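You operate a simulated robot arm through the tools that you are given. There is no shell and no other tool. Be economical: measure what you need, move in short steps, check, and stop when the job is done.

You are at the controls of a simulated two-armed robot. One attempt, no reset.

Task
Soften the tubes with the purple and silver caps through the purple valve, then shut everything again.
Fine: orange handle up, cap and pin open till both tubes wrinkle; pin, cap and handle end shut. Where these are worked on the way, their far stop is far enough and under half their travel is too little: orange handle.

Only the result counts: the job must be done as asked and must still hold three seconds after the hand-in. Knocking over, shifting, dropping, spilling or breaking anything else fails it. A push-on lid holds only when it is set on centred and level and pressed home; a screw cap is set on level and turned clockwise until tight.

Robot
Two 6-joint arms with two-finger grippers on one trunk, on a base that drives. Base frame: it is fixed to the floor where the robot stands at the start and does not move with it; the origin is under the middle of the robot, x ahead of it, y to its left, z up; the surface under the hand at the start is at about z = 1.041. Readings come in m, degrees, newtons and seconds.
The left shoulder is at the start at [0.03, 0.178, 1.213], the right one opposite. With the tool pointing down near the work surface each hand reaches from about 0.44 to 0.84 m from the robot's upright axis, wherever it stands, measured 20 degrees to its own side. Places, roughly: orange handle [0.7, 0, 1.1]; purple cap [0.6, 0.3, 1.1]; purple valve [0.6, 0.3, 1]; silver cap [0.8, -0.3, 1.1]; silver valve [0.7, -0.3, 1]. Payload 2.54 kg a hand.
The tool frame of a hand sits at the grasp point between the pads (the TCP): z along the fingers, y along the line on which they close. The tips reach 0.03 m beyond it. Largest opening 0.116 m; the body of the gripper starts 0.095 m behind the TCP.
Orientation is that of the tool frame in the base frame, as a unit quaternion [x, y, z, w]. With the fingers straight down and closing along the base's y, the tool's x points along the base's -x, its y along +y and its z along -z.

Tools
- The arms move only by the tool jog_arm. It takes "left_motion", "right_motion" or both (then of equal length, played together; a hand with none holds still); each is a list of rows, each an object (a shift or turn left out is 0, a gripper value left out holds the last) with "delta_rot": the turn, a rotation vector about the tool's x, y, z in degrees, a list of three; "travel": the shift along the tool's x, y, z in m, a list of three; "fingers": the finger opening in m, from 0 to 0.116. In form: [{"delta_rot": [ax, ay, az], "travel": [tx, ty, tz], "fingers": fingers}, ...]. A call has 1 to 8 rows; each row shifts and turns the commanded pose from where the row before left it, along the tool's axes as they then stand. Each row takes 0.2 s and may step no farther than 0.05 m and 8.6 degrees from the row before; otherwise, or with a gripper value out of range, the whole call is refused. Where a pose cannot be reached the arm comes as near as it can. A force on the tool above 90 N (or 10 N above the force at the start of the call, whichever is more), or a blocked arm, ends the call early, and 0.2 s more pass. Each finger travels about 0.153 m/s and halts on what it meets, pressing with about 39 N; the grip force reading is that of the motor and also rises with nothing between the fingers. The clock runs only during rows and for 0.2 s after the last one: add rows that do not move to give the fingers time. The reply holds the time, the measured pose of the TCP, the force on the tool along the base axes, the opening and the grip force, in the units named above and with some noise, with the torque about the TCP (base axes, N m) and any sound that the robot's microphone picked up.
- Cameras (640 x 400 px; columns grow to the right, rows downward): "scene" is now at [0.0441, -0.0103, 1.9308]; the picture's right is [-0.15, -0.99, 0.00], its down [-0.77, 0.12, -0.62] and it looks along [0.61, -0.09, -0.78] (base axes); focal length 261 px, centre (320, 200). "left" rides on the left gripper at [0.069, 0.015, -0.122] in its tool frame; the picture's right is [-0.21, 0.98, 0.00], its down [-0.83, -0.18, -0.53] and it looks along [-0.52, -0.11, 0.85] (tool axes); focal length 251 px, centre (320, 200). "right" rides on the right gripper at [0.069, -0.015, -0.122] in its tool frame; the picture's right is [0.21, 0.98, 0.00], its down [-0.83, 0.18, -0.53] and it looks along [-0.52, 0.11, 0.85] (tool axes); focal length 251 px, centre (320, 200). There is no depth. A picture from a camera that has moved, and an enlarged one, comes with that camera's place and axes in the base frame and with its lens.
- get_image(camera): a new picture of that camera. It takes no simulated time.
- lift_body(by): slides the trunk up (or, below 0, down) by that many m; the arms and the scene camera ride with it, the base frame stays. It gives what a move gives, with no picture.
- steer(legs): drives the robot by 1 to 6 legs, each [ahead, left, turn to the left] in m, m and degrees, along the robot's own axes; the way and the turn of a leg run together, so that a leg with both is an arc; at most 1.5 m and 180 degrees a leg. The arms and the cameras ride along, it lands a little off, and it stops where it bumps. It gives what a move gives.
- turn_head(pan, tilt): turns the head with the scene camera to pan (to the left, within 143 degrees either way) and tilt (down, from -29 to 69), counted from straight ahead of the robot. It gives what a move gives.
- zoom(camera, box): a new picture of the part [left, top, right, bottom] of that camera's present view, enlarged. It takes no simulated time.
- job_done(): hands the job in; it is judged then, once.

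Go step by step. Nothing tells you exact positions but the pictures and the camera data: compare them with the known pose of the tool, close in by small moves and look again before you grip or let go. The budget is 120 turns and 108 pictures, counting those below and the enlarged ones. Unless the task says otherwise, let go and move clear before handing in, and close with one line.

The tools are called as name(argument=value, ...) on one line, values as JSON. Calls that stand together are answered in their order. jog_arm: Moves the arms, as the interface text tells. Its arguments: {"type":"object","properties":{"left_motion":{"type":"array","items":{"type":"object","properties":{"delta_rot":{"type":"array","items":{"type":"number"}},"travel":{"type":"array","items":{"type":"number"}},"fingers":{"type":"number"}}}},"right_motion":{"type":"array","items":{"type":"object","properties":{"delta_rot":{"type":"array","items":{"type":"number"}},"travel":{"type":"array","items":{"type":"number"}},"fingers":{"type":"number"}}}}},"required":[]} The other tools are called the same way: lift_body (by) slides the trunk up or down; steer (legs) drives the base; turn_head (pan, tilt) turns the head that bears the scene camera; get_image (camera) takes a picture; zoom (camera, box) takes an enlarged picture of a part of a camera's view; job_done () hands the job in.

At the start:

```text
clock: 0.0
left_tool_pos: [0.5846, 0.1728, 1.3273]
left_ee_rot: [0.001, 1.0, 0.0, 0.0]
left_wrist_force: [0.9, 0.0, 0.1]
left_moment: [-0.01, 0.01, 0.02]
left_width: 0.116
left_finger_force: 0.0
right_tool_pos: [0.5596, -0.2647, 1.43]
right_ee_rot: [0.0, 1.0, 0.0, 0.0]
right_wrist_force: [-0.6, -0.7, 0.4]
right_moment: [0.0, -0.01, 0.0]
right_width: 0.116
right_finger_force: 0.0
trunk travel left (down, up): [-0.425, 0.115]
robot x, y, heading: [-0.0012, 0.0003, 0.1]
head pan, tilt: [-8.7, 51.5]
```

scene: 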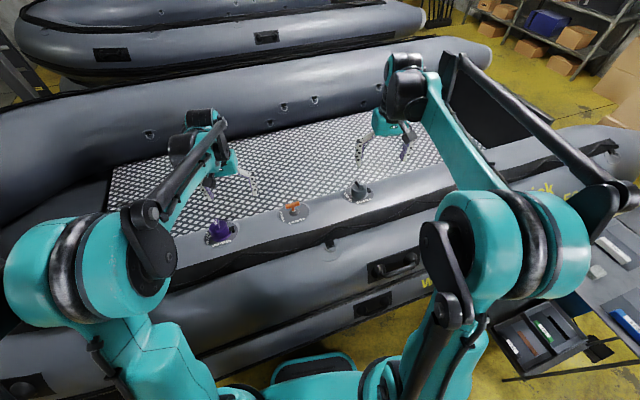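
right: 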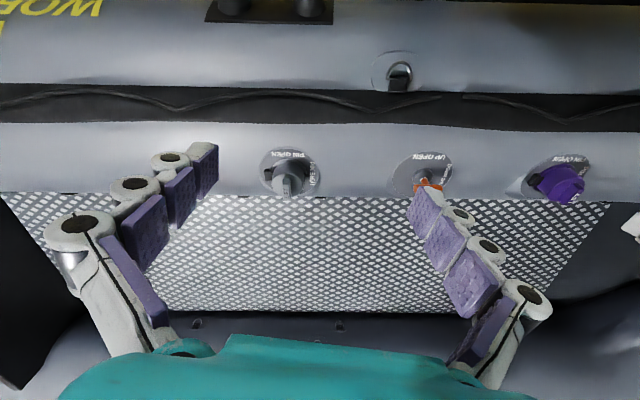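
left: 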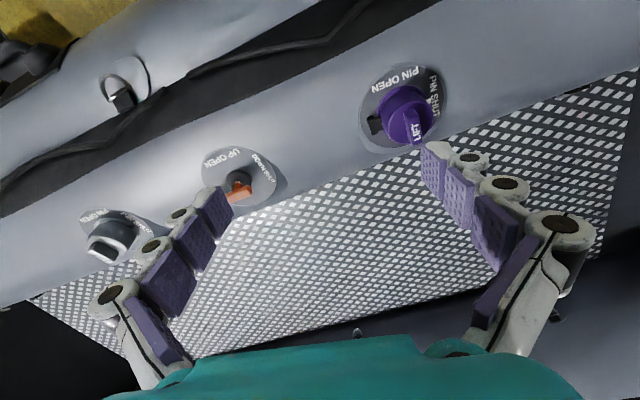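

I see a purple cap, an orange handle and a silver cap along the near tube. I'll zoom in on each to read the labels.

zoom(camera="left", box=[340, 50, 460, 160])

zoom(camera="left", box=[190, 140, 290, 215])

zoom(camera="scene", box=[190, 160, 390, 260])

zoom(camera="right", box=[370, 130, 610, 220])

```text
3.64 times, centred on (400, 105) of left
camera zoom: at [0.5153, 0.1875, 1.4494], right [0.21, 0.98, 0.0], down [0.83, -0.18, 0.53], along [0.52, -0.11, -0.85], focal length 914 px, centre (29, 546)
```

zoom: 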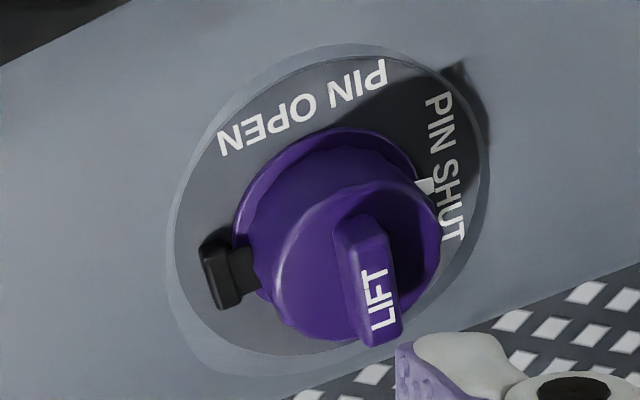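

```text
5.33 times, centred on (240, 178) of left
camera zoom: at [0.5153, 0.1875, 1.4494], right [0.21, 0.98, 0.0], down [0.83, -0.18, 0.53], along [0.52, -0.11, -0.85], focal length 1341 px, centre (747, 320)
```

zoom: 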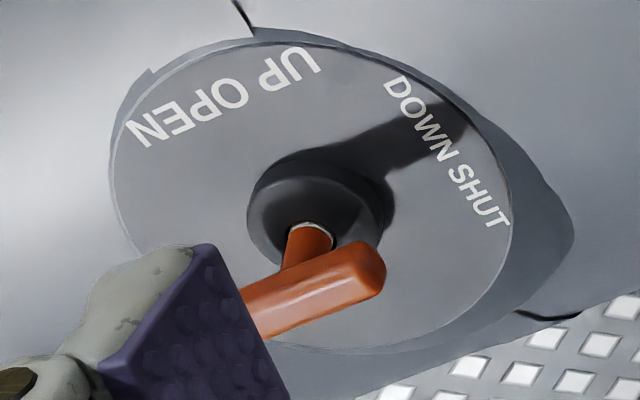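

```text
3.20 times, centred on (290, 210) of scene
camera zoom: at [0.0441, -0.0103, 1.9308], right [-0.15, -0.99, 0.0], down [-0.77, 0.12, -0.62], along [0.61, -0.09, -0.78], focal length 835 px, centre (416, 168)
```

zoom: 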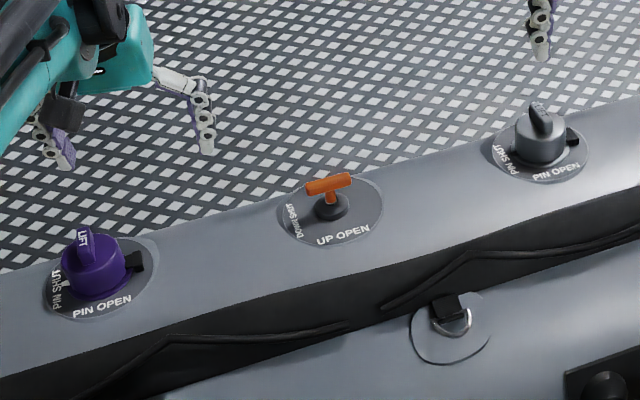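

```text
2.67 times, centred on (490, 175) of right
camera zoom: at [0.4897, -0.2785, 1.5509], right [-0.21, 0.98, 0.0], down [0.83, 0.18, 0.53], along [0.52, 0.11, -0.85], focal length 670 px, centre (-133, 267)
```

zoom: 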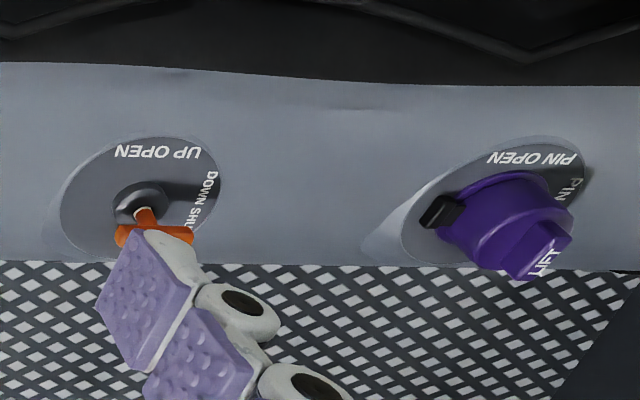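

The purple disc is near (0.629, 0.296, 1.040) and the T-handle near (0.703, 0.005, 1.075). The stems lean a little toward +x. I'll turn the right hand 90° so it closes across the T bar.

jog_arm(right_motion=[{"delta_rot": [0, 0, -8.4], "travel": [0, 0, 0.015]}, {"delta_rot": [0, 0, -8.4], "travel": [0, 0, 0.015]}, {"delta_rot": [0, 0, -8.4], "travel": [0, 0, 0.015]}, {"delta_rot": [0, 0, -8.4], "travel": [0, 0, 0.015]}, {"delta_rot": [0, 0, -8.4], "travel": [0, 0, 0.015]}, {"delta_rot": [0, 0, -8.4], "travel": [0, 0, 0.015]}, {"delta_rot": [0, 0, -8.4], "travel": [0, 0, 0.015]}, {"delta_rot": [0, 0, -8.4], "travel": [0, 0, 0.015]}])

jog_arm(right_motion=[{"delta_rot": [0, 0, -7.6]}, {"delta_rot": [0, 0, -7.6]}, {"delta_rot": [0, 0, -7.6]}, {"travel": [-0.045, -0.035, 0]}, {"travel": [-0.045, -0.035, 0]}, {"travel": [-0.045, -0.035, 0]}, {"travel": [-0.045, -0.035, 0]}])

get_image(camera="right")

get_image(camera="scene")

```text
clock: 1.8
left_tool_pos: [0.5839, 0.1725, 1.3282]
left_ee_rot: [0.0, 1.0, -0.001, -0.001]
left_wrist_force: [-0.6, 0.2, -0.2]
left_moment: [0.01, 0.0, 0.01]
left_width: 0.1161
left_finger_force: 0.1
right_tool_pos: [0.5606, -0.2641, 1.3071]
right_ee_rot: [-0.554, 0.833, -0.001, -0.001]
right_wrist_force: [0.7, 0.0, -0.3]
right_moment: [-0.01, -0.02, 0.05]
right_width: 0.1161
right_finger_force: 0.0
trunk travel left (down, up): [-0.425, 0.115]
robot x, y, heading: [0.0016, -0.0039, 0.2]
head pan, tilt: [-8.7, 51.5]
```

```text
refused: row 4 steps farther than a row can; nothing moved
```

```text
100 pictures are left
camera right: at [0.5476, -0.3329, 1.4301], right [-0.98, 0.18, 0.0], down [0.15, 0.83, 0.53], along [0.09, 0.53, -0.85], focal length 251 px, centre (320, 200)
```

right: 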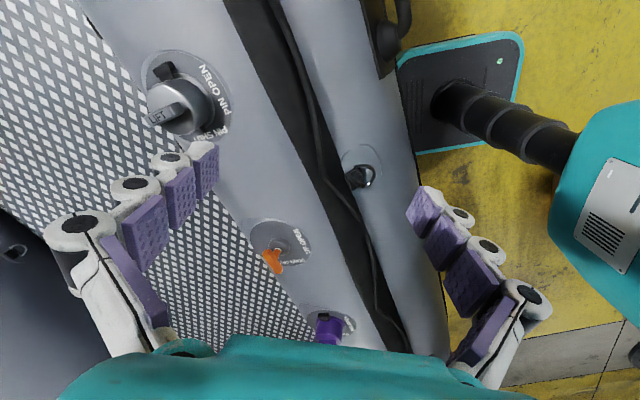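

```text
99 pictures are left
camera scene: at [0.0447, -0.0104, 1.9308], right [-0.15, -0.99, 0.0], down [-0.77, 0.12, -0.62], along [0.61, -0.09, -0.78], focal length 261 px, centre (320, 200)
```

scene: 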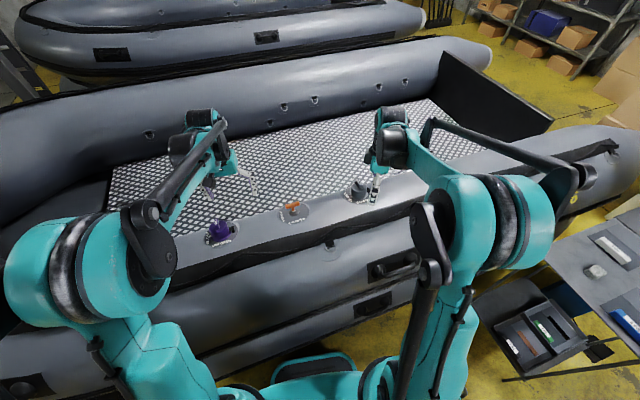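

The wrist turns freely. I'll finish the turn and travel above the orange handle.

jog_arm(right_motion=[{"delta_rot": [0, 0, -7.6]}, {"delta_rot": [0, 0, -7.6]}, {"delta_rot": [0, 0, -7.6]}, {"travel": [-0.042, -0.022, 0]}, {"travel": [-0.042, -0.022, 0]}, {"travel": [-0.042, -0.022, 0]}, {"travel": [-0.042, -0.022, 0]}, {"travel": [-0.042, -0.022, 0]}])

jog_arm(right_motion=[{"travel": [-0.03, -0.017, 0.04]}, {"travel": [-0.03, -0.017, 0.04]}, {}])

get_image(camera="right")

zoom(camera="left", box=[60, 60, 380, 260])

```text
clock: 3.6
left_tool_pos: [0.5858, 0.1743, 1.3269]
left_ee_rot: [0.0, 1.0, -0.001, -0.001]
left_wrist_force: [0.4, 0.9, -0.1]
left_moment: [-0.04, 0.01, 0.0]
left_width: 0.1162
left_finger_force: 0.1
right_tool_pos: [0.6715, -0.0544, 1.3068]
right_ee_rot: [-0.706, 0.708, 0.0, -0.001]
right_wrist_force: [0.7, -0.1, 0.4]
right_moment: [-0.01, 0.04, 0.01]
right_width: 0.1161
right_finger_force: 0.1
trunk travel left (down, up): [-0.425, 0.115]
robot x, y, heading: [-0.0001, 0.0023, 0.2]
head pan, tilt: [-8.7, 51.5]
```

```text
refused: row 1 steps farther than a row can; nothing moved
```

```text
98 pictures are left
camera right: at [0.687, -0.1216, 1.4293], right [-0.98, -0.21, 0.0], down [-0.18, 0.83, 0.53], along [-0.11, 0.52, -0.85], focal length 251 px, centre (320, 200)
```

right: 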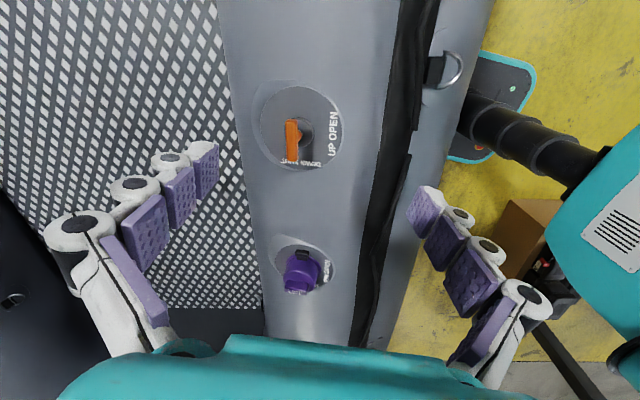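

```text
2.00 times, centred on (220, 160) of left
camera zoom: at [0.5167, 0.189, 1.4486], right [0.21, 0.98, 0.0], down [0.83, -0.18, 0.53], along [0.52, -0.12, -0.85], focal length 503 px, centre (520, 280)
```

zoom: 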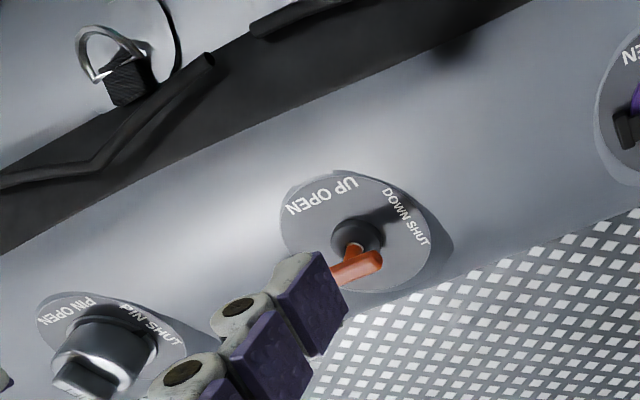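

zoom(camera="right", box=[250, 75, 362, 175])

zoom(camera="scene", box=[260, 180, 324, 220])

```text
4.00 times, centred on (306, 125) of right
camera zoom: at [0.687, -0.1216, 1.4293], right [-0.98, -0.21, 0.0], down [-0.18, 0.83, 0.53], along [-0.11, 0.52, -0.85], focal length 1006 px, centre (376, 500)
```

zoom: 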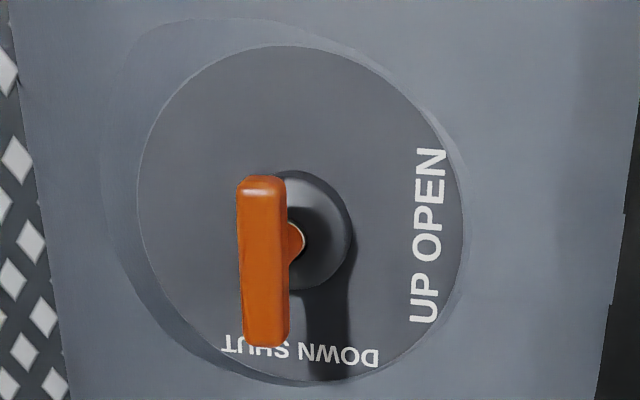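

```text
10.00 times, centred on (292, 200) of scene
camera zoom: at [0.0459, -0.0082, 1.9308], right [-0.15, -0.99, 0.0], down [-0.77, 0.12, -0.62], along [0.61, -0.1, -0.78], focal length 2610 px, centre (600, 200)
```

zoom: 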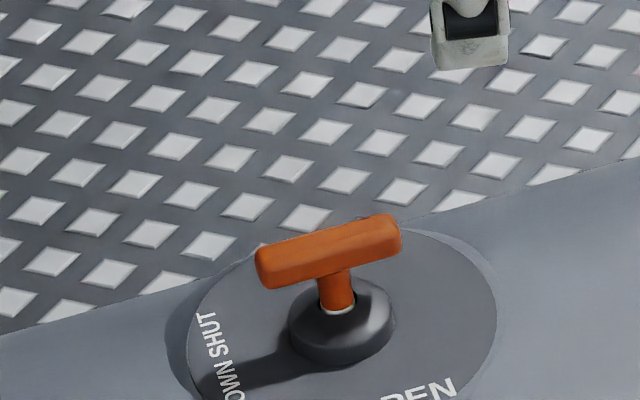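

The T bar is about 0.06 m long. It lies along the tube (about 11° off y) with its top near (0.702, 0.004, 1.078), and the axis leans about 14° toward +x. I'll line the right hand up above it.

jog_arm(right_motion=[{"travel": [-0.0211, -0.0185, 0.04], "fingers": 0.07}, {"travel": [-0.0211, -0.0185, 0.04]}, {"travel": [-0.0211, -0.0185, 0.04]}, {"delta_rot": [0, 0, -5.75]}, {"delta_rot": [0, 0, -5.75]}, {"delta_rot": [-7, 0, 0]}, {"delta_rot": [-7, 0, 0]}, {}])

get_image(camera="right")

zoom(camera="left", box=[60, 60, 380, 260])

```text
clock: 5.4
left_tool_pos: [0.5823, 0.1734, 1.329]
left_ee_rot: [-0.001, 1.0, 0.0, 0.001]
left_wrist_force: [-0.7, -0.7, -0.2]
left_moment: [-0.03, -0.06, 0.01]
left_width: 0.1159
left_finger_force: 0.0
right_tool_pos: [0.7215, 0.0087, 1.1892]
right_ee_rot: [0.769, -0.628, -0.077, 0.094]
right_wrist_force: [-0.7, -0.4, -0.6]
right_moment: [0.0, -0.02, 0.03]
right_width: 0.07
right_finger_force: 0.1
trunk travel left (down, up): [-0.425, 0.115]
robot x, y, heading: [-0.0021, 0.0005, 0.0]
head pan, tilt: [-8.7, 51.5]
```

```text
94 pictures are left
camera right: at [0.7794, -0.0491, 1.3039], right [-0.89, -0.4, 0.24], down [-0.21, 0.8, 0.56], along [-0.41, 0.45, -0.79], focal length 251 px, centre (320, 200)
```

right: 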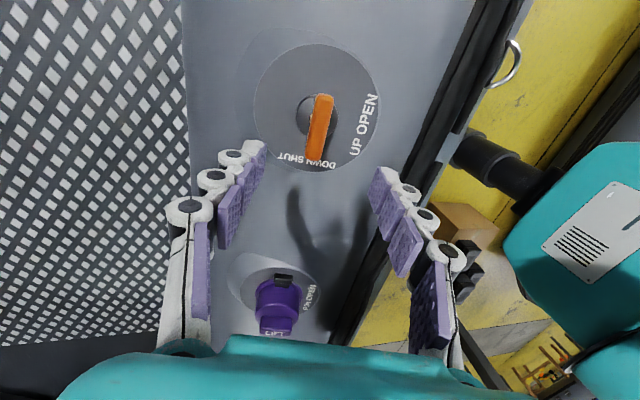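

```text
2.00 times, centred on (220, 160) of left
camera zoom: at [0.5139, 0.1874, 1.45], right [0.21, 0.98, 0.0], down [0.83, -0.18, 0.53], along [0.52, -0.11, -0.85], focal length 503 px, centre (520, 280)
```

zoom: 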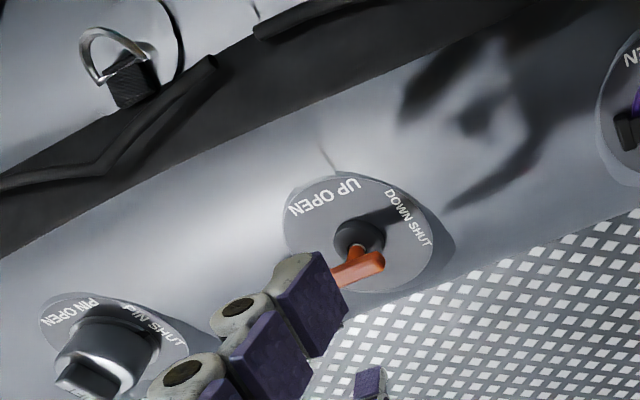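

The bar sits centred between the right fingers, so I'll advance along the axis.

jog_arm(right_motion=[{"travel": [0, 0, 0.035]}, {"travel": [0, 0, 0.035]}, {"travel": [0, 0, 0.025]}, {}])

get_image(camera="right")

zoom(camera="left", box=[140, 110, 340, 235])

```text
clock: 6.4
left_tool_pos: [0.5835, 0.1717, 1.3265]
left_ee_rot: [0.0, 1.0, 0.0, 0.0]
left_wrist_force: [-1.1, 0.4, -0.7]
left_moment: [0.03, -0.03, 0.01]
left_width: 0.116
left_finger_force: 0.1
right_tool_pos: [0.7034, 0.0041, 1.0966]
right_ee_rot: [0.769, -0.627, -0.077, 0.095]
right_wrist_force: [-0.9, 0.9, 0.1]
right_moment: [0.01, -0.02, 0.02]
right_width: 0.07
right_finger_force: 0.1
trunk travel left (down, up): [-0.425, 0.115]
robot x, y, heading: [0.0016, -0.0001, 0.2]
head pan, tilt: [-8.7, 51.5]
```

```text
92 pictures are left
camera right: at [0.7599, -0.0534, 1.2115], right [-0.89, -0.4, 0.24], down [-0.21, 0.8, 0.56], along [-0.41, 0.45, -0.79], focal length 251 px, centre (320, 200)
```

right: 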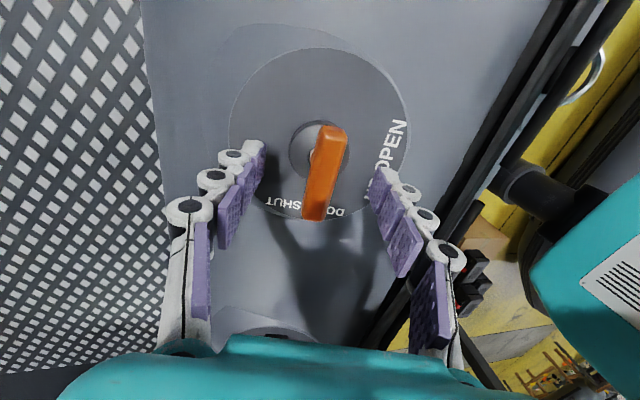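

```text
3.20 times, centred on (240, 172) of left
camera zoom: at [0.5149, 0.1876, 1.4495], right [0.21, 0.98, 0.0], down [0.83, -0.18, 0.53], along [0.52, -0.11, -0.85], focal length 805 px, centre (576, 288)
```

zoom: 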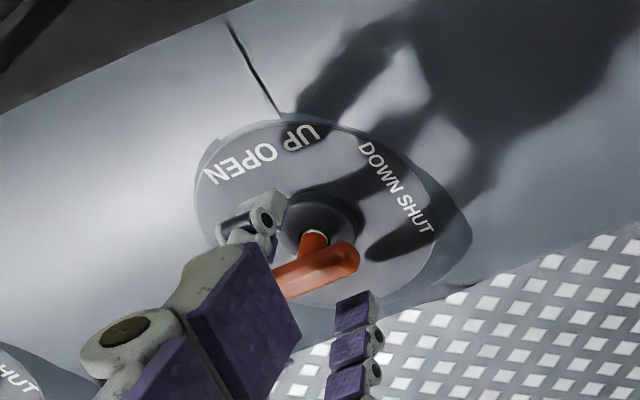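

jog_arm(right_motion=[{"travel": [0.003, 0, 0.013]}, {"fingers": 0.0}, {}, {}])

get_image(camera="right")

```text
clock: 7.4
left_tool_pos: [0.5839, 0.1719, 1.3273]
left_ee_rot: [-0.001, 1.0, 0.0, 0.0]
left_wrist_force: [1.0, -1.2, 0.3]
left_moment: [0.02, 0.0, -0.02]
left_width: 0.1161
left_finger_force: 0.1
right_tool_pos: [0.7007, 0.0004, 1.0846]
right_ee_rot: [0.768, -0.628, -0.078, 0.094]
right_wrist_force: [-3.0, -1.5, 0.1]
right_moment: [0.22, -1.19, -0.57]
right_width: 0.0151
right_finger_force: 41.2
trunk travel left (down, up): [-0.425, 0.115]
robot x, y, heading: [-0.001, -0.0013, 0.1]
head pan, tilt: [-8.7, 51.5]
```

```text
90 pictures are left
camera right: at [0.757, -0.057, 1.1996], right [-0.89, -0.4, 0.24], down [-0.21, 0.8, 0.56], along [-0.41, 0.45, -0.79], focal length 251 px, centre (320, 200)
```

right: 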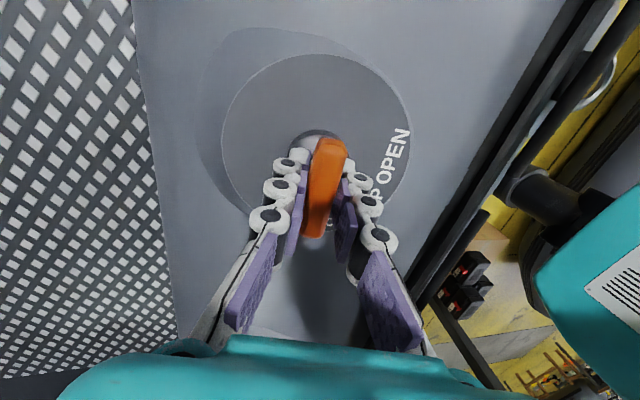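

I have the bar gripped. I'll pull gently along the axis.

jog_arm(right_motion=[{"travel": [0, 0, -0.006]}, {"travel": [0, 0, -0.006]}, {}])

zoom(camera="right", box=[200, 90, 440, 240])

```text
clock: 8.2
left_tool_pos: [0.5839, 0.1728, 1.3284]
left_ee_rot: [0.0, 1.0, 0.0, 0.0]
left_wrist_force: [0.5, -0.8, -1.1]
left_moment: [0.04, 0.01, -0.04]
left_width: 0.116
left_finger_force: 0.1
right_tool_pos: [0.7035, 0.0014, 1.0968]
right_ee_rot: [0.769, -0.628, -0.077, 0.094]
right_wrist_force: [-1.8, -1.9, -0.5]
right_moment: [-0.04, -1.22, -0.49]
right_width: 0.0149
right_finger_force: 41.2
trunk travel left (down, up): [-0.425, 0.115]
robot x, y, heading: [0.0001, 0.0039, -0.1]
head pan, tilt: [-8.7, 51.5]
```

```text
2.67 times, centred on (320, 165) of right
camera zoom: at [0.7595, -0.0565, 1.2118], right [-0.89, -0.4, 0.24], down [-0.21, 0.8, 0.56], along [-0.41, 0.45, -0.79], focal length 670 px, centre (320, 293)
```

zoom: 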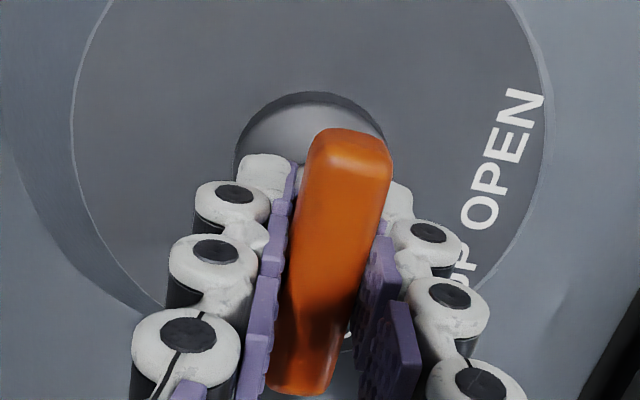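

It slides freely and stays in the grip. I'll keep pulling to the stop.

jog_arm(right_motion=[{"travel": [0, 0, -0.006]}, {"travel": [0, 0, -0.006]}, {}])

zoom(camera="right", box=[200, 90, 440, 240])

```text
clock: 9.0
left_tool_pos: [0.5821, 0.173, 1.3278]
left_ee_rot: [0.0, 1.0, 0.0, 0.001]
left_wrist_force: [-0.4, -1.0, -0.1]
left_moment: [0.0, 0.05, 0.0]
left_width: 0.1162
left_finger_force: 0.0
right_tool_pos: [0.7053, 0.0015, 1.1074]
right_ee_rot: [0.769, -0.628, -0.078, 0.094]
right_wrist_force: [-2.3, -1.1, 1.7]
right_moment: [-0.01, -1.16, -0.48]
right_width: 0.015
right_finger_force: 40.7
trunk travel left (down, up): [-0.425, 0.115]
robot x, y, heading: [0.0003, 0.0016, -0.3]
head pan, tilt: [-8.7, 51.5]
```

```text
2.67 times, centred on (320, 165) of right
camera zoom: at [0.7618, -0.0561, 1.2234], right [-0.89, -0.4, 0.24], down [-0.21, 0.8, 0.56], along [-0.41, 0.45, -0.79], focal length 670 px, centre (320, 293)
```

zoom: 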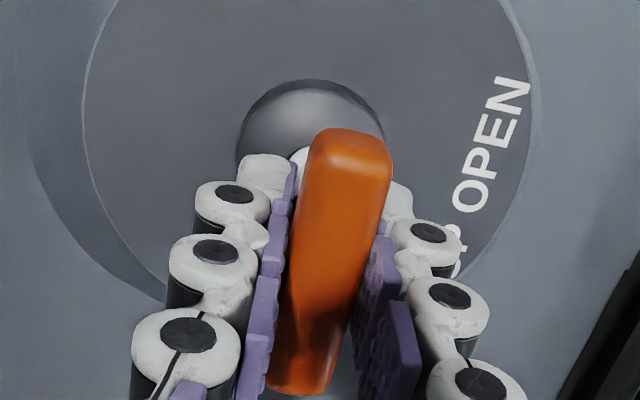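

jog_arm(right_motion=[{"travel": [0, 0, -0.005]}, {"travel": [0, 0, -0.005]}, {}])

zoom(camera="right", box=[200, 90, 440, 240])

```text
clock: 9.8
left_tool_pos: [0.5835, 0.1728, 1.3284]
left_ee_rot: [0.0, 1.0, -0.001, 0.0]
left_wrist_force: [-0.9, 0.2, -0.2]
left_moment: [0.0, -0.03, 0.0]
left_width: 0.116
left_finger_force: 0.1
right_tool_pos: [0.707, 0.0032, 1.1166]
right_ee_rot: [0.769, -0.628, -0.077, 0.095]
right_wrist_force: [-19.6, -3.2, -28.1]
right_moment: [0.15, -0.75, -0.7]
right_width: 0.0155
right_finger_force: 41.7
trunk travel left (down, up): [-0.425, 0.115]
robot x, y, heading: [0.0016, 0.0, 0.2]
head pan, tilt: [-8.7, 51.5]
```

```text
2.67 times, centred on (320, 165) of right
camera zoom: at [0.7636, -0.0558, 1.2311], right [-0.89, -0.4, 0.24], down [-0.21, 0.8, 0.56], along [-0.41, 0.45, -0.79], focal length 670 px, centre (320, 293)
```

zoom: 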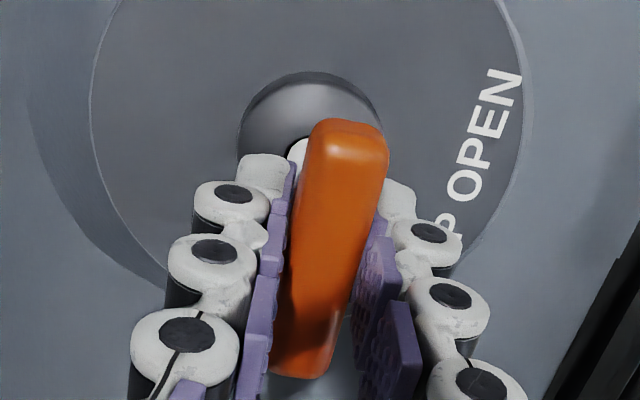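

The handle reached its stop with about 30 mm of lift. I'll release it and back off.

jog_arm(right_motion=[{"travel": [0, 0, 0.003]}, {"fingers": 0.07}, {}, {"travel": [0, 0, -0.04]}, {"travel": [0, 0, -0.04]}, {"travel": [0.04, 0, -0.02]}, {"travel": [0.045, 0, 0]}, {"travel": [0.045, 0, 0]}])

get_image(camera="right")

zoom(camera="scene", box=[190, 170, 350, 260])

```text
clock: 11.6
left_tool_pos: [0.5841, 0.1723, 1.3273]
left_ee_rot: [-0.001, 1.0, 0.001, -0.001]
left_wrist_force: [0.1, 0.2, 0.4]
left_moment: [0.0, -0.01, 0.02]
left_width: 0.1163
left_finger_force: 0.0
right_tool_pos: [0.7466, -0.1239, 1.2072]
right_ee_rot: [0.769, -0.628, -0.077, 0.093]
right_wrist_force: [-0.4, -0.8, 0.0]
right_moment: [0.01, 0.01, -0.01]
right_width: 0.07
right_finger_force: 0.1
right hand out of reach, approached as far as the arm can: row 6, 8
trunk travel left (down, up): [-0.425, 0.115]
robot x, y, heading: [0.0021, 0.0006, 0.2]
head pan, tilt: [-8.7, 51.5]
```

```text
86 pictures are left
camera right: at [0.8027, -0.1815, 1.3234], right [-0.89, -0.4, 0.23], down [-0.21, 0.8, 0.56], along [-0.41, 0.45, -0.79], focal length 251 px, centre (320, 200)
```

right: 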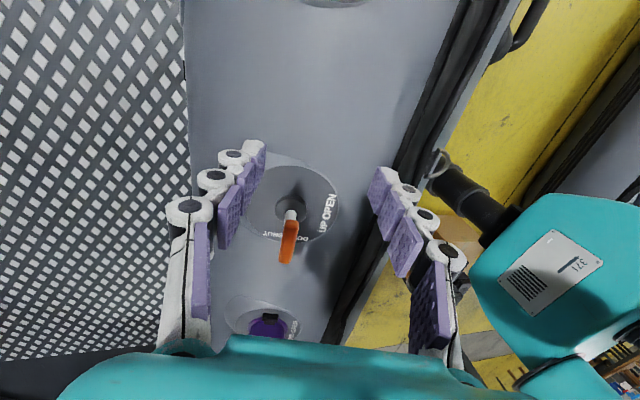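

```text
4.00 times, centred on (270, 215) of scene
camera zoom: at [0.0444, -0.0124, 1.9308], right [-0.15, -0.99, 0.0], down [-0.77, 0.12, -0.62], along [0.61, -0.09, -0.78], focal length 1044 px, centre (520, 140)
```

zoom: 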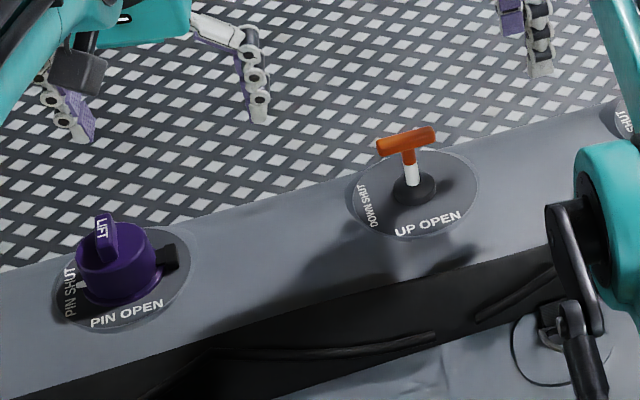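

The handle stays up, with its white stem showing. Next I'll align the left hand above the purple cap for a close look.

jog_arm(left_motion=[{"travel": [-0.0166, 0.0256, 0.024]}, {"travel": [-0.0166, 0.0256, 0.024]}, {"travel": [-0.0166, 0.0256, 0.024]}, {"travel": [-0.0166, 0.0256, 0.024]}, {"travel": [-0.0166, 0.0256, 0.024], "delta_rot": [0, 0, -5.75]}, {"delta_rot": [0, 0, -5.75]}, {"delta_rot": [0, 7, 0]}, {"delta_rot": [0, 7, 0]}])

get_image(camera="left")

zoom(camera="right", box=[210, 270, 330, 345])

zoom(camera="scene", box=[190, 170, 350, 260])

```text
clock: 13.4
left_tool_pos: [0.6685, 0.3015, 1.2069]
left_ee_rot: [-0.099, 0.987, -0.013, -0.122]
left_wrist_force: [0.3, 0.4, 0.3]
left_moment: [-0.04, 0.02, -0.01]
left_width: 0.1162
left_finger_force: 0.1
right_tool_pos: [0.7481, -0.1218, 1.2071]
right_ee_rot: [0.768, -0.628, -0.077, 0.094]
right_wrist_force: [0.7, -0.4, 0.2]
right_moment: [0.02, -0.01, 0.02]
right_width: 0.0696
right_finger_force: 0.0
trunk travel left (down, up): [-0.425, 0.115]
robot x, y, heading: [0.0022, 0.0029, 0.2]
head pan, tilt: [-8.7, 51.5]
```

```text
84 pictures are left
camera left: at [0.6292, 0.3079, 1.3421], right [0.01, 1.0, -0.05], down [0.95, 0.01, 0.32], along [0.32, -0.05, -0.95], focal length 251 px, centre (320, 200)
```

left: 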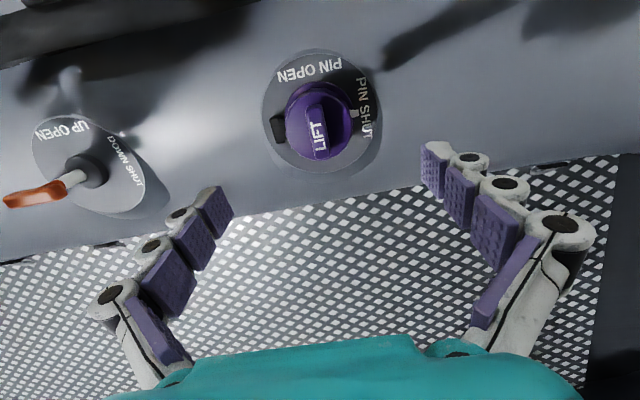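

```text
5.33 times, centred on (270, 308) of right
camera zoom: at [0.8039, -0.1792, 1.3227], right [-0.89, -0.4, 0.24], down [-0.21, 0.8, 0.56], along [-0.41, 0.45, -0.79], focal length 1341 px, centre (587, -373)
```

zoom: 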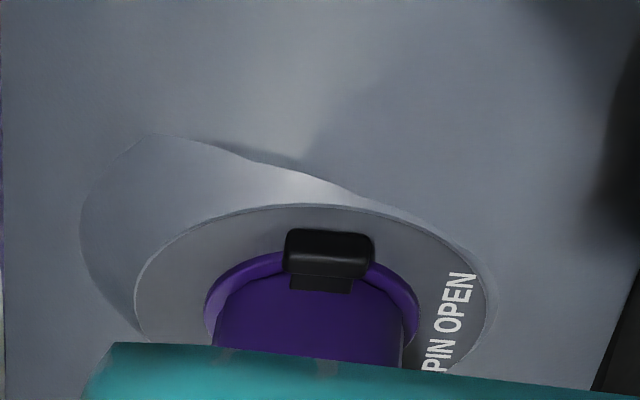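

```text
4.00 times, centred on (270, 215) of scene
camera zoom: at [0.0462, -0.0095, 1.9307], right [-0.15, -0.99, 0.0], down [-0.77, 0.12, -0.62], along [0.61, -0.09, -0.78], focal length 1044 px, centre (520, 140)
```

zoom: 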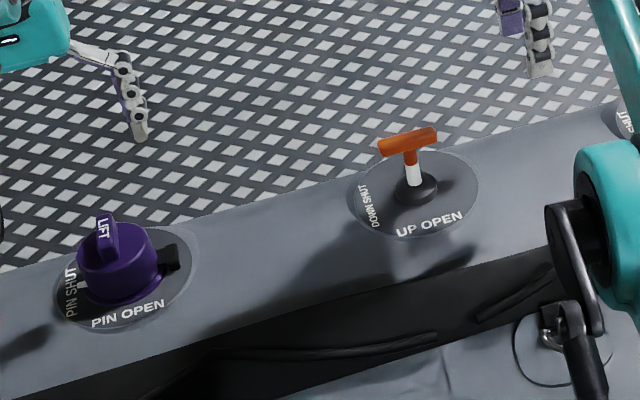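

zoom(camera="left", box=[250, 45, 394, 180])

zoom(camera="scene", box=[195, 215, 243, 260])

```text
2.96 times, centred on (322, 112) of left
camera zoom: at [0.6292, 0.3079, 1.3421], right [0.01, 1.0, -0.05], down [0.95, 0.01, 0.32], along [0.32, -0.05, -0.95], focal length 745 px, centre (314, 459)
```

zoom: 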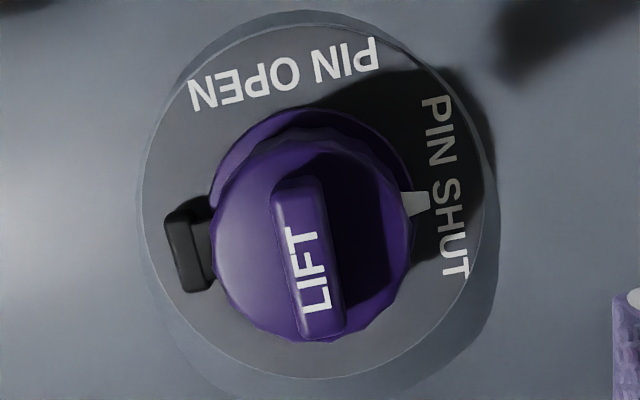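

```text
8.89 times, centred on (219, 238) of scene
camera zoom: at [0.0462, -0.0095, 1.9307], right [-0.15, -0.99, 0.0], down [-0.77, 0.12, -0.62], along [0.61, -0.09, -0.78], focal length 2320 px, centre (1218, -133)
```

zoom: 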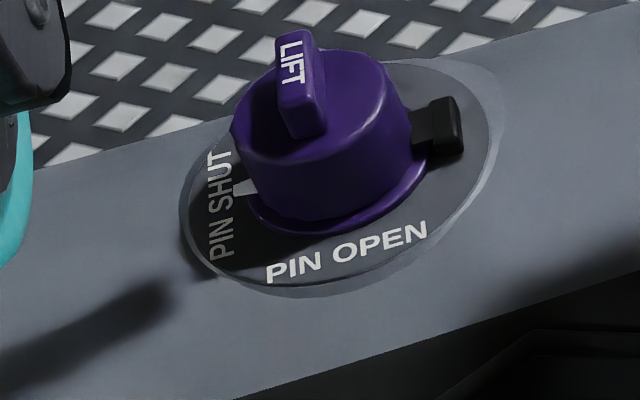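

The cap has a ridge marked LIFT and a hinge block on the −y side, so its hinge axis runs along x. I'll turn the left hand 90° to grip the ridge by its ends, so it can pivot in the pads while I swing it open.

jog_arm(left_motion=[{"delta_rot": [0, 0, 8.4]}, {"delta_rot": [0, 0, 8.4]}, {"delta_rot": [0, 0, 8.4]}, {"delta_rot": [0, 0, 8.4]}, {"delta_rot": [0, 0, 8.4]}, {"delta_rot": [0, 0, 8.4]}, {"delta_rot": [0, 0, 8.4]}, {"delta_rot": [0, 0, 8.4]}])

jog_arm(left_motion=[{"delta_rot": [0, 0, 8.4], "fingers": 0.085}, {"delta_rot": [0, 0, 8.4]}, {"delta_rot": [0, 0, 6]}, {}])

get_image(camera="left")

get_image(camera="scene")

```text
clock: 15.2
left_tool_pos: [0.6669, 0.2995, 1.2072]
left_ee_rot: [0.465, 0.877, -0.078, -0.094]
left_wrist_force: [-0.6, 0.6, 0.3]
left_moment: [-0.04, -0.01, 0.0]
left_width: 0.1158
left_finger_force: 0.1
right_tool_pos: [0.7461, -0.1226, 1.2087]
right_ee_rot: [0.769, -0.628, -0.076, 0.094]
right_wrist_force: [0.0, 0.7, -0.1]
right_moment: [-0.01, -0.03, 0.02]
right_width: 0.0699
right_finger_force: 0.0
trunk travel left (down, up): [-0.425, 0.115]
robot x, y, heading: [0.0018, -0.0014, -0.1]
head pan, tilt: [-8.7, 51.5]
```

```text
clock: 16.2
left_tool_pos: [0.6668, 0.3006, 1.2062]
left_ee_rot: [0.628, 0.769, -0.095, -0.077]
left_wrist_force: [0.0, -0.4, -1.2]
left_moment: [0.01, -0.04, -0.02]
left_width: 0.085
left_finger_force: 0.0
right_tool_pos: [0.7476, -0.1224, 1.2086]
right_ee_rot: [0.768, -0.628, -0.078, 0.093]
right_wrist_force: [0.1, 0.3, -0.3]
right_moment: [-0.02, -0.02, 0.0]
right_width: 0.0702
right_finger_force: 0.1
trunk travel left (down, up): [-0.425, 0.115]
robot x, y, heading: [-0.0018, -0.0004, -0.0]
head pan, tilt: [-8.7, 51.5]
```

```text
79 pictures are left
camera left: at [0.6968, 0.3768, 1.3221], right [0.97, -0.02, -0.24], down [0.12, -0.82, 0.56], along [-0.21, -0.57, -0.79], focal length 251 px, centre (320, 200)
```

left: 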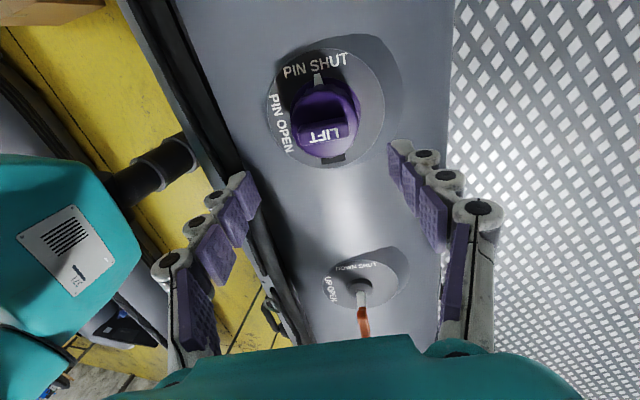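

```text
78 pictures are left
camera scene: at [0.0443, -0.0102, 1.9308], right [-0.15, -0.99, 0.0], down [-0.77, 0.12, -0.62], along [0.61, -0.09, -0.78], focal length 261 px, centre (320, 200)
```

scene: 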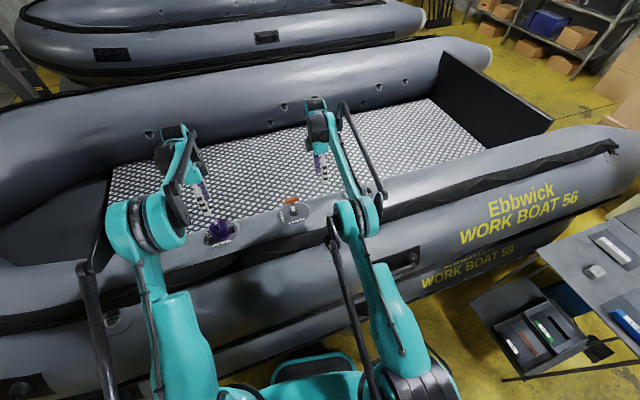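

zoom(camera="left", box=[256, 35, 400, 185])

```text
2.67 times, centred on (328, 110) of left
camera zoom: at [0.6968, 0.3768, 1.3221], right [0.97, -0.02, -0.24], down [0.12, -0.82, 0.56], along [-0.21, -0.57, -0.79], focal length 670 px, centre (299, 440)
```

zoom: 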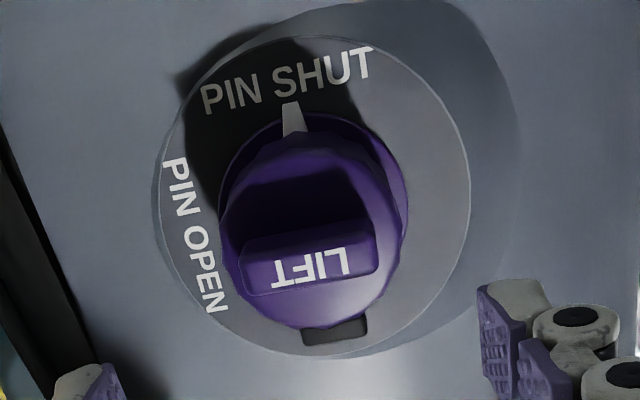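

The ridge is lined up within a few millimetres. I'll advance and look before closing.

jog_arm(left_motion=[{"travel": [-0.002, 0.0035, 0.035]}, {"travel": [0, 0, 0.035]}, {"travel": [0, 0, 0.02]}, {}])

zoom(camera="left", box=[180, 60, 460, 235])

zoom(camera="scene", box=[180, 190, 260, 250])

```text
clock: 17.2
left_tool_pos: [0.6497, 0.2937, 1.12]
left_ee_rot: [0.628, 0.769, -0.095, -0.077]
left_wrist_force: [0.7, -0.6, 0.0]
left_moment: [0.0, -0.01, -0.02]
left_width: 0.085
left_finger_force: 0.1
right_tool_pos: [0.7455, -0.1223, 1.209]
right_ee_rot: [0.769, -0.628, -0.076, 0.094]
right_wrist_force: [0.4, 0.9, 0.8]
right_moment: [0.0, 0.02, 0.01]
right_width: 0.07
right_finger_force: 0.0
trunk travel left (down, up): [-0.425, 0.115]
robot x, y, heading: [0.0025, -0.002, -0.0]
head pan, tilt: [-8.7, 51.5]
```

```text
2.29 times, centred on (320, 148) of left
camera zoom: at [0.6794, 0.3694, 1.2336], right [0.97, -0.02, -0.24], down [0.12, -0.82, 0.56], along [-0.21, -0.57, -0.79], focal length 575 px, centre (320, 320)
```

zoom: 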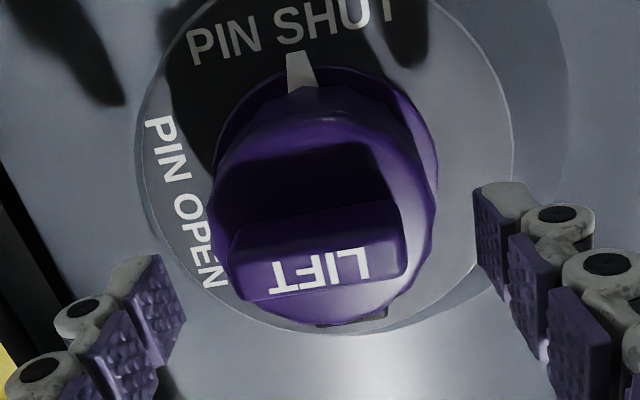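

```text
6.67 times, centred on (220, 220) of scene
camera zoom: at [0.0444, -0.0102, 1.9308], right [-0.15, -0.99, 0.0], down [-0.77, 0.12, -0.62], along [0.61, -0.09, -0.78], focal length 1740 px, centre (987, 67)
```

zoom: 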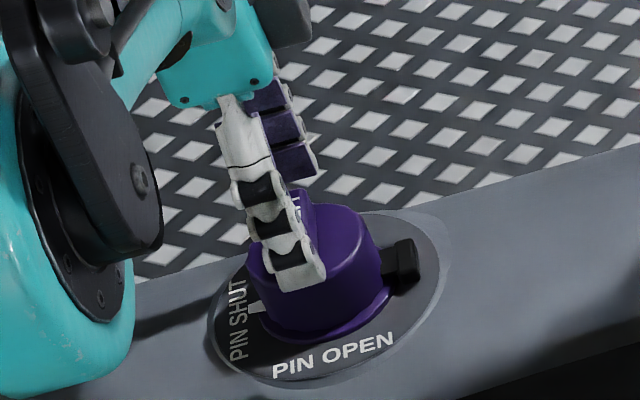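

jog_arm(left_motion=[{"travel": [0.002, 0.001, 0.004]}, {"fingers": 0.03}, {}, {}])

zoom(camera="left", box=[180, 60, 460, 235])

zoom(camera="scene", box=[180, 190, 260, 250])

```text
clock: 18.2
left_tool_pos: [0.6474, 0.2962, 1.1164]
left_ee_rot: [0.628, 0.768, -0.094, -0.076]
left_wrist_force: [7.3, 6.8, 28.2]
left_moment: [-0.29, -0.59, -0.27]
left_width: 0.0476
left_finger_force: 45.0
right_tool_pos: [0.7442, -0.1222, 1.2104]
right_ee_rot: [0.769, -0.628, -0.077, 0.094]
right_wrist_force: [0.1, 0.1, 0.1]
right_moment: [-0.03, 0.0, 0.01]
right_width: 0.07
right_finger_force: 0.1
trunk travel left (down, up): [-0.425, 0.115]
robot x, y, heading: [0.0023, -0.0, 0.1]
head pan, tilt: [-8.7, 51.5]
```

```text
2.29 times, centred on (320, 148) of left
camera zoom: at [0.6778, 0.3725, 1.2313], right [0.97, -0.02, -0.23], down [0.12, -0.82, 0.56], along [-0.2, -0.57, -0.79], focal length 575 px, centre (320, 320)
```

zoom: 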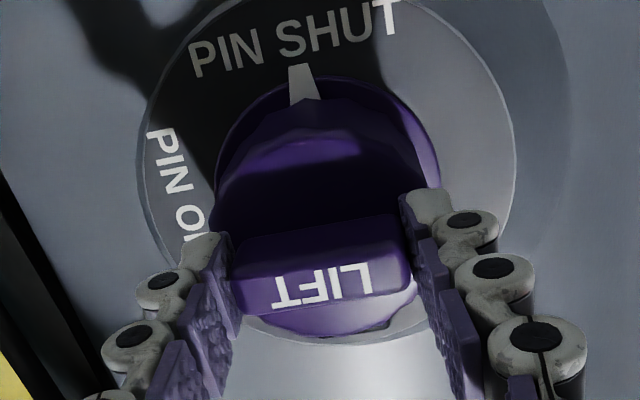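

```text
6.67 times, centred on (220, 220) of scene
camera zoom: at [0.0423, -0.0106, 1.9311], right [-0.15, -0.99, 0.0], down [-0.77, 0.12, -0.62], along [0.62, -0.09, -0.78], focal length 1740 px, centre (987, 67)
```

zoom: 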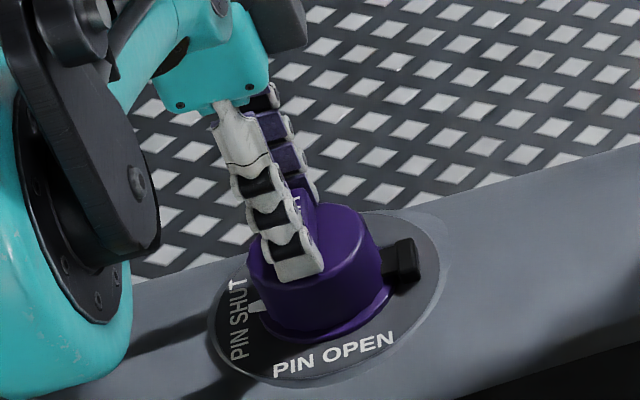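

The ridge is gripped. I'll start the opening arc gently, lifting and moving toward −y, and check after the first step.

jog_arm(left_motion=[{"travel": [-0.0065, 0, -0.0055], "delta_rot": [0, 3.75, 0]}, {"travel": [-0.007, 0, -0.005], "delta_rot": [0, 3.75, 0]}, {}])

get_image(camera="left")

zoom(camera="scene", box=[180, 190, 260, 250])

```text
clock: 19.0
left_tool_pos: [0.6522, 0.2876, 1.1246]
left_ee_rot: [0.632, 0.762, -0.053, -0.128]
left_wrist_force: [-14.9, 8.5, -14.3]
left_moment: [1.51, -0.26, -0.35]
left_width: 0.0476
left_finger_force: 45.2
right_tool_pos: [0.7445, -0.12, 1.208]
right_ee_rot: [0.768, -0.629, -0.075, 0.094]
right_wrist_force: [-0.8, 0.0, 1.3]
right_moment: [-0.01, 0.01, 0.01]
right_width: 0.07
right_finger_force: 0.0
trunk travel left (down, up): [-0.425, 0.115]
robot x, y, heading: [0.001, -0.0018, 0.2]
head pan, tilt: [-8.7, 51.5]
```

```text
72 pictures are left
camera left: at [0.6871, 0.3462, 1.2467], right [0.96, -0.02, -0.26], down [0.11, -0.89, 0.45], along [-0.24, -0.46, -0.85], focal length 251 px, centre (320, 200)
```

left: 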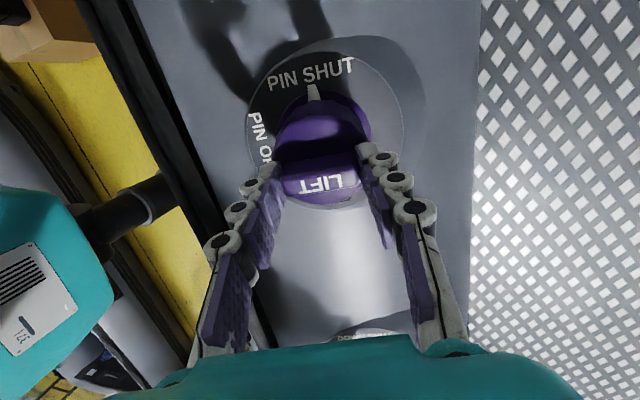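

```text
6.67 times, centred on (220, 220) of scene
camera zoom: at [0.043, -0.0076, 1.9307], right [-0.15, -0.99, 0.0], down [-0.77, 0.12, -0.62], along [0.61, -0.1, -0.78], focal length 1740 px, centre (987, 67)
```

zoom: 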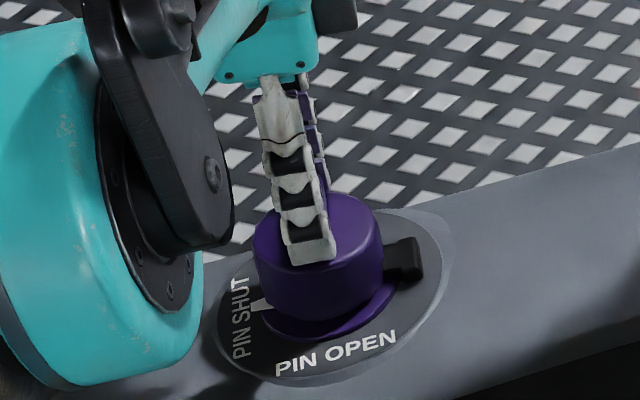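

The cap is starting to lift off its purple rim. I'll continue the arc.

jog_arm(left_motion=[{"travel": [-0.0073, 0, -0.0045], "delta_rot": [0, 3.75, 0]}, {"travel": [-0.0073, 0, -0.004], "delta_rot": [0, 3.75, 0]}, {"travel": [-0.0078, 0, -0.0037], "delta_rot": [0, 3.75, 0]}, {"travel": [-0.0078, 0, -0.003], "delta_rot": [0, 3.75, 0]}, {}])

get_image(camera="left")

zoom(camera="scene", box=[180, 190, 260, 250])

```text
clock: 20.2
left_tool_pos: [0.6597, 0.2553, 1.1353]
left_ee_rot: [0.634, 0.739, 0.031, -0.224]
left_wrist_force: [-11.0, 15.9, 14.7]
left_moment: [1.42, 0.28, 0.18]
left_width: 0.0476
left_finger_force: 45.0
right_tool_pos: [0.7434, -0.1192, 1.2103]
right_ee_rot: [0.768, -0.628, -0.075, 0.094]
right_wrist_force: [0.1, -0.4, 0.3]
right_moment: [0.01, 0.0, 0.02]
right_width: 0.07
right_finger_force: 0.0
trunk travel left (down, up): [-0.425, 0.115]
robot x, y, heading: [-0.0026, 0.0008, -0.1]
head pan, tilt: [-8.7, 51.5]
```

```text
70 pictures are left
camera left: at [0.7042, 0.2807, 1.2663], right [0.95, -0.01, -0.31], down [0.06, -0.97, 0.22], along [-0.31, -0.22, -0.92], focal length 251 px, centre (320, 200)
```

left: 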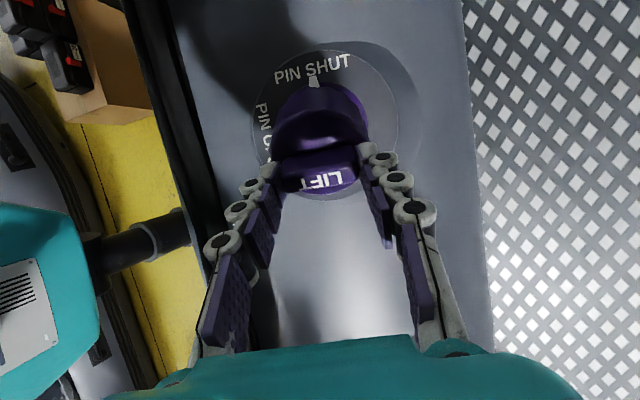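

```text
6.67 times, centred on (220, 220) of scene
camera zoom: at [0.0402, -0.0075, 1.9311], right [-0.15, -0.99, 0.0], down [-0.77, 0.12, -0.62], along [0.62, -0.1, -0.78], focal length 1740 px, centre (987, 67)
```

zoom: 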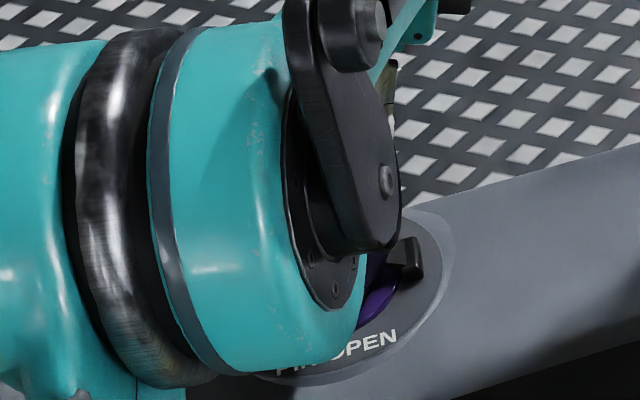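

zoom(camera="right", box=[180, 200, 400, 345])

zoom(camera="left", box=[220, 30, 420, 210])

```text
2.76 times, centred on (290, 272) of right
camera zoom: at [0.7998, -0.1781, 1.3258], right [-0.89, -0.4, 0.23], down [-0.21, 0.8, 0.56], along [-0.41, 0.45, -0.79], focal length 694 px, centre (403, 0)
```

zoom: 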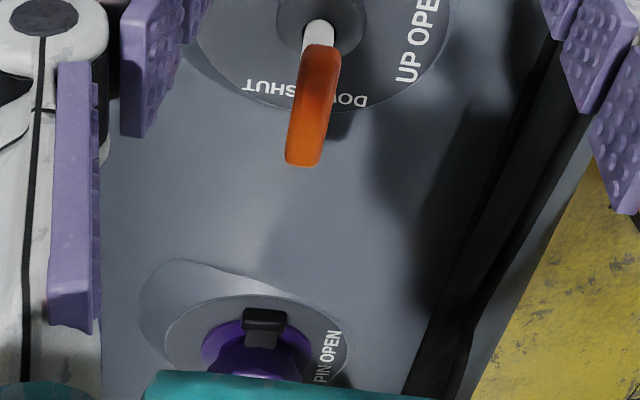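

```text
2.22 times, centred on (320, 120) of left
camera zoom: at [0.7042, 0.2807, 1.2663], right [0.95, -0.01, -0.31], down [0.06, -0.97, 0.22], along [-0.31, -0.22, -0.92], focal length 559 px, centre (320, 378)
```

zoom: 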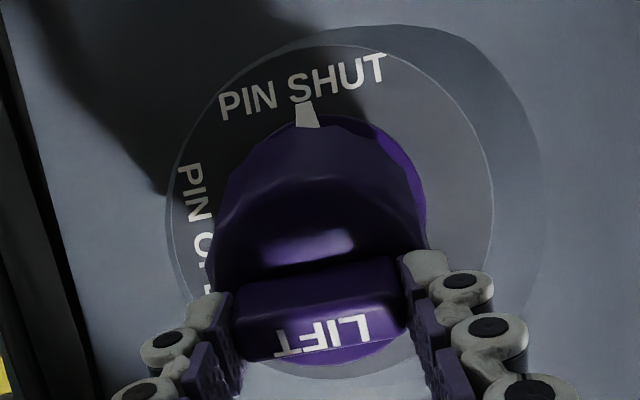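

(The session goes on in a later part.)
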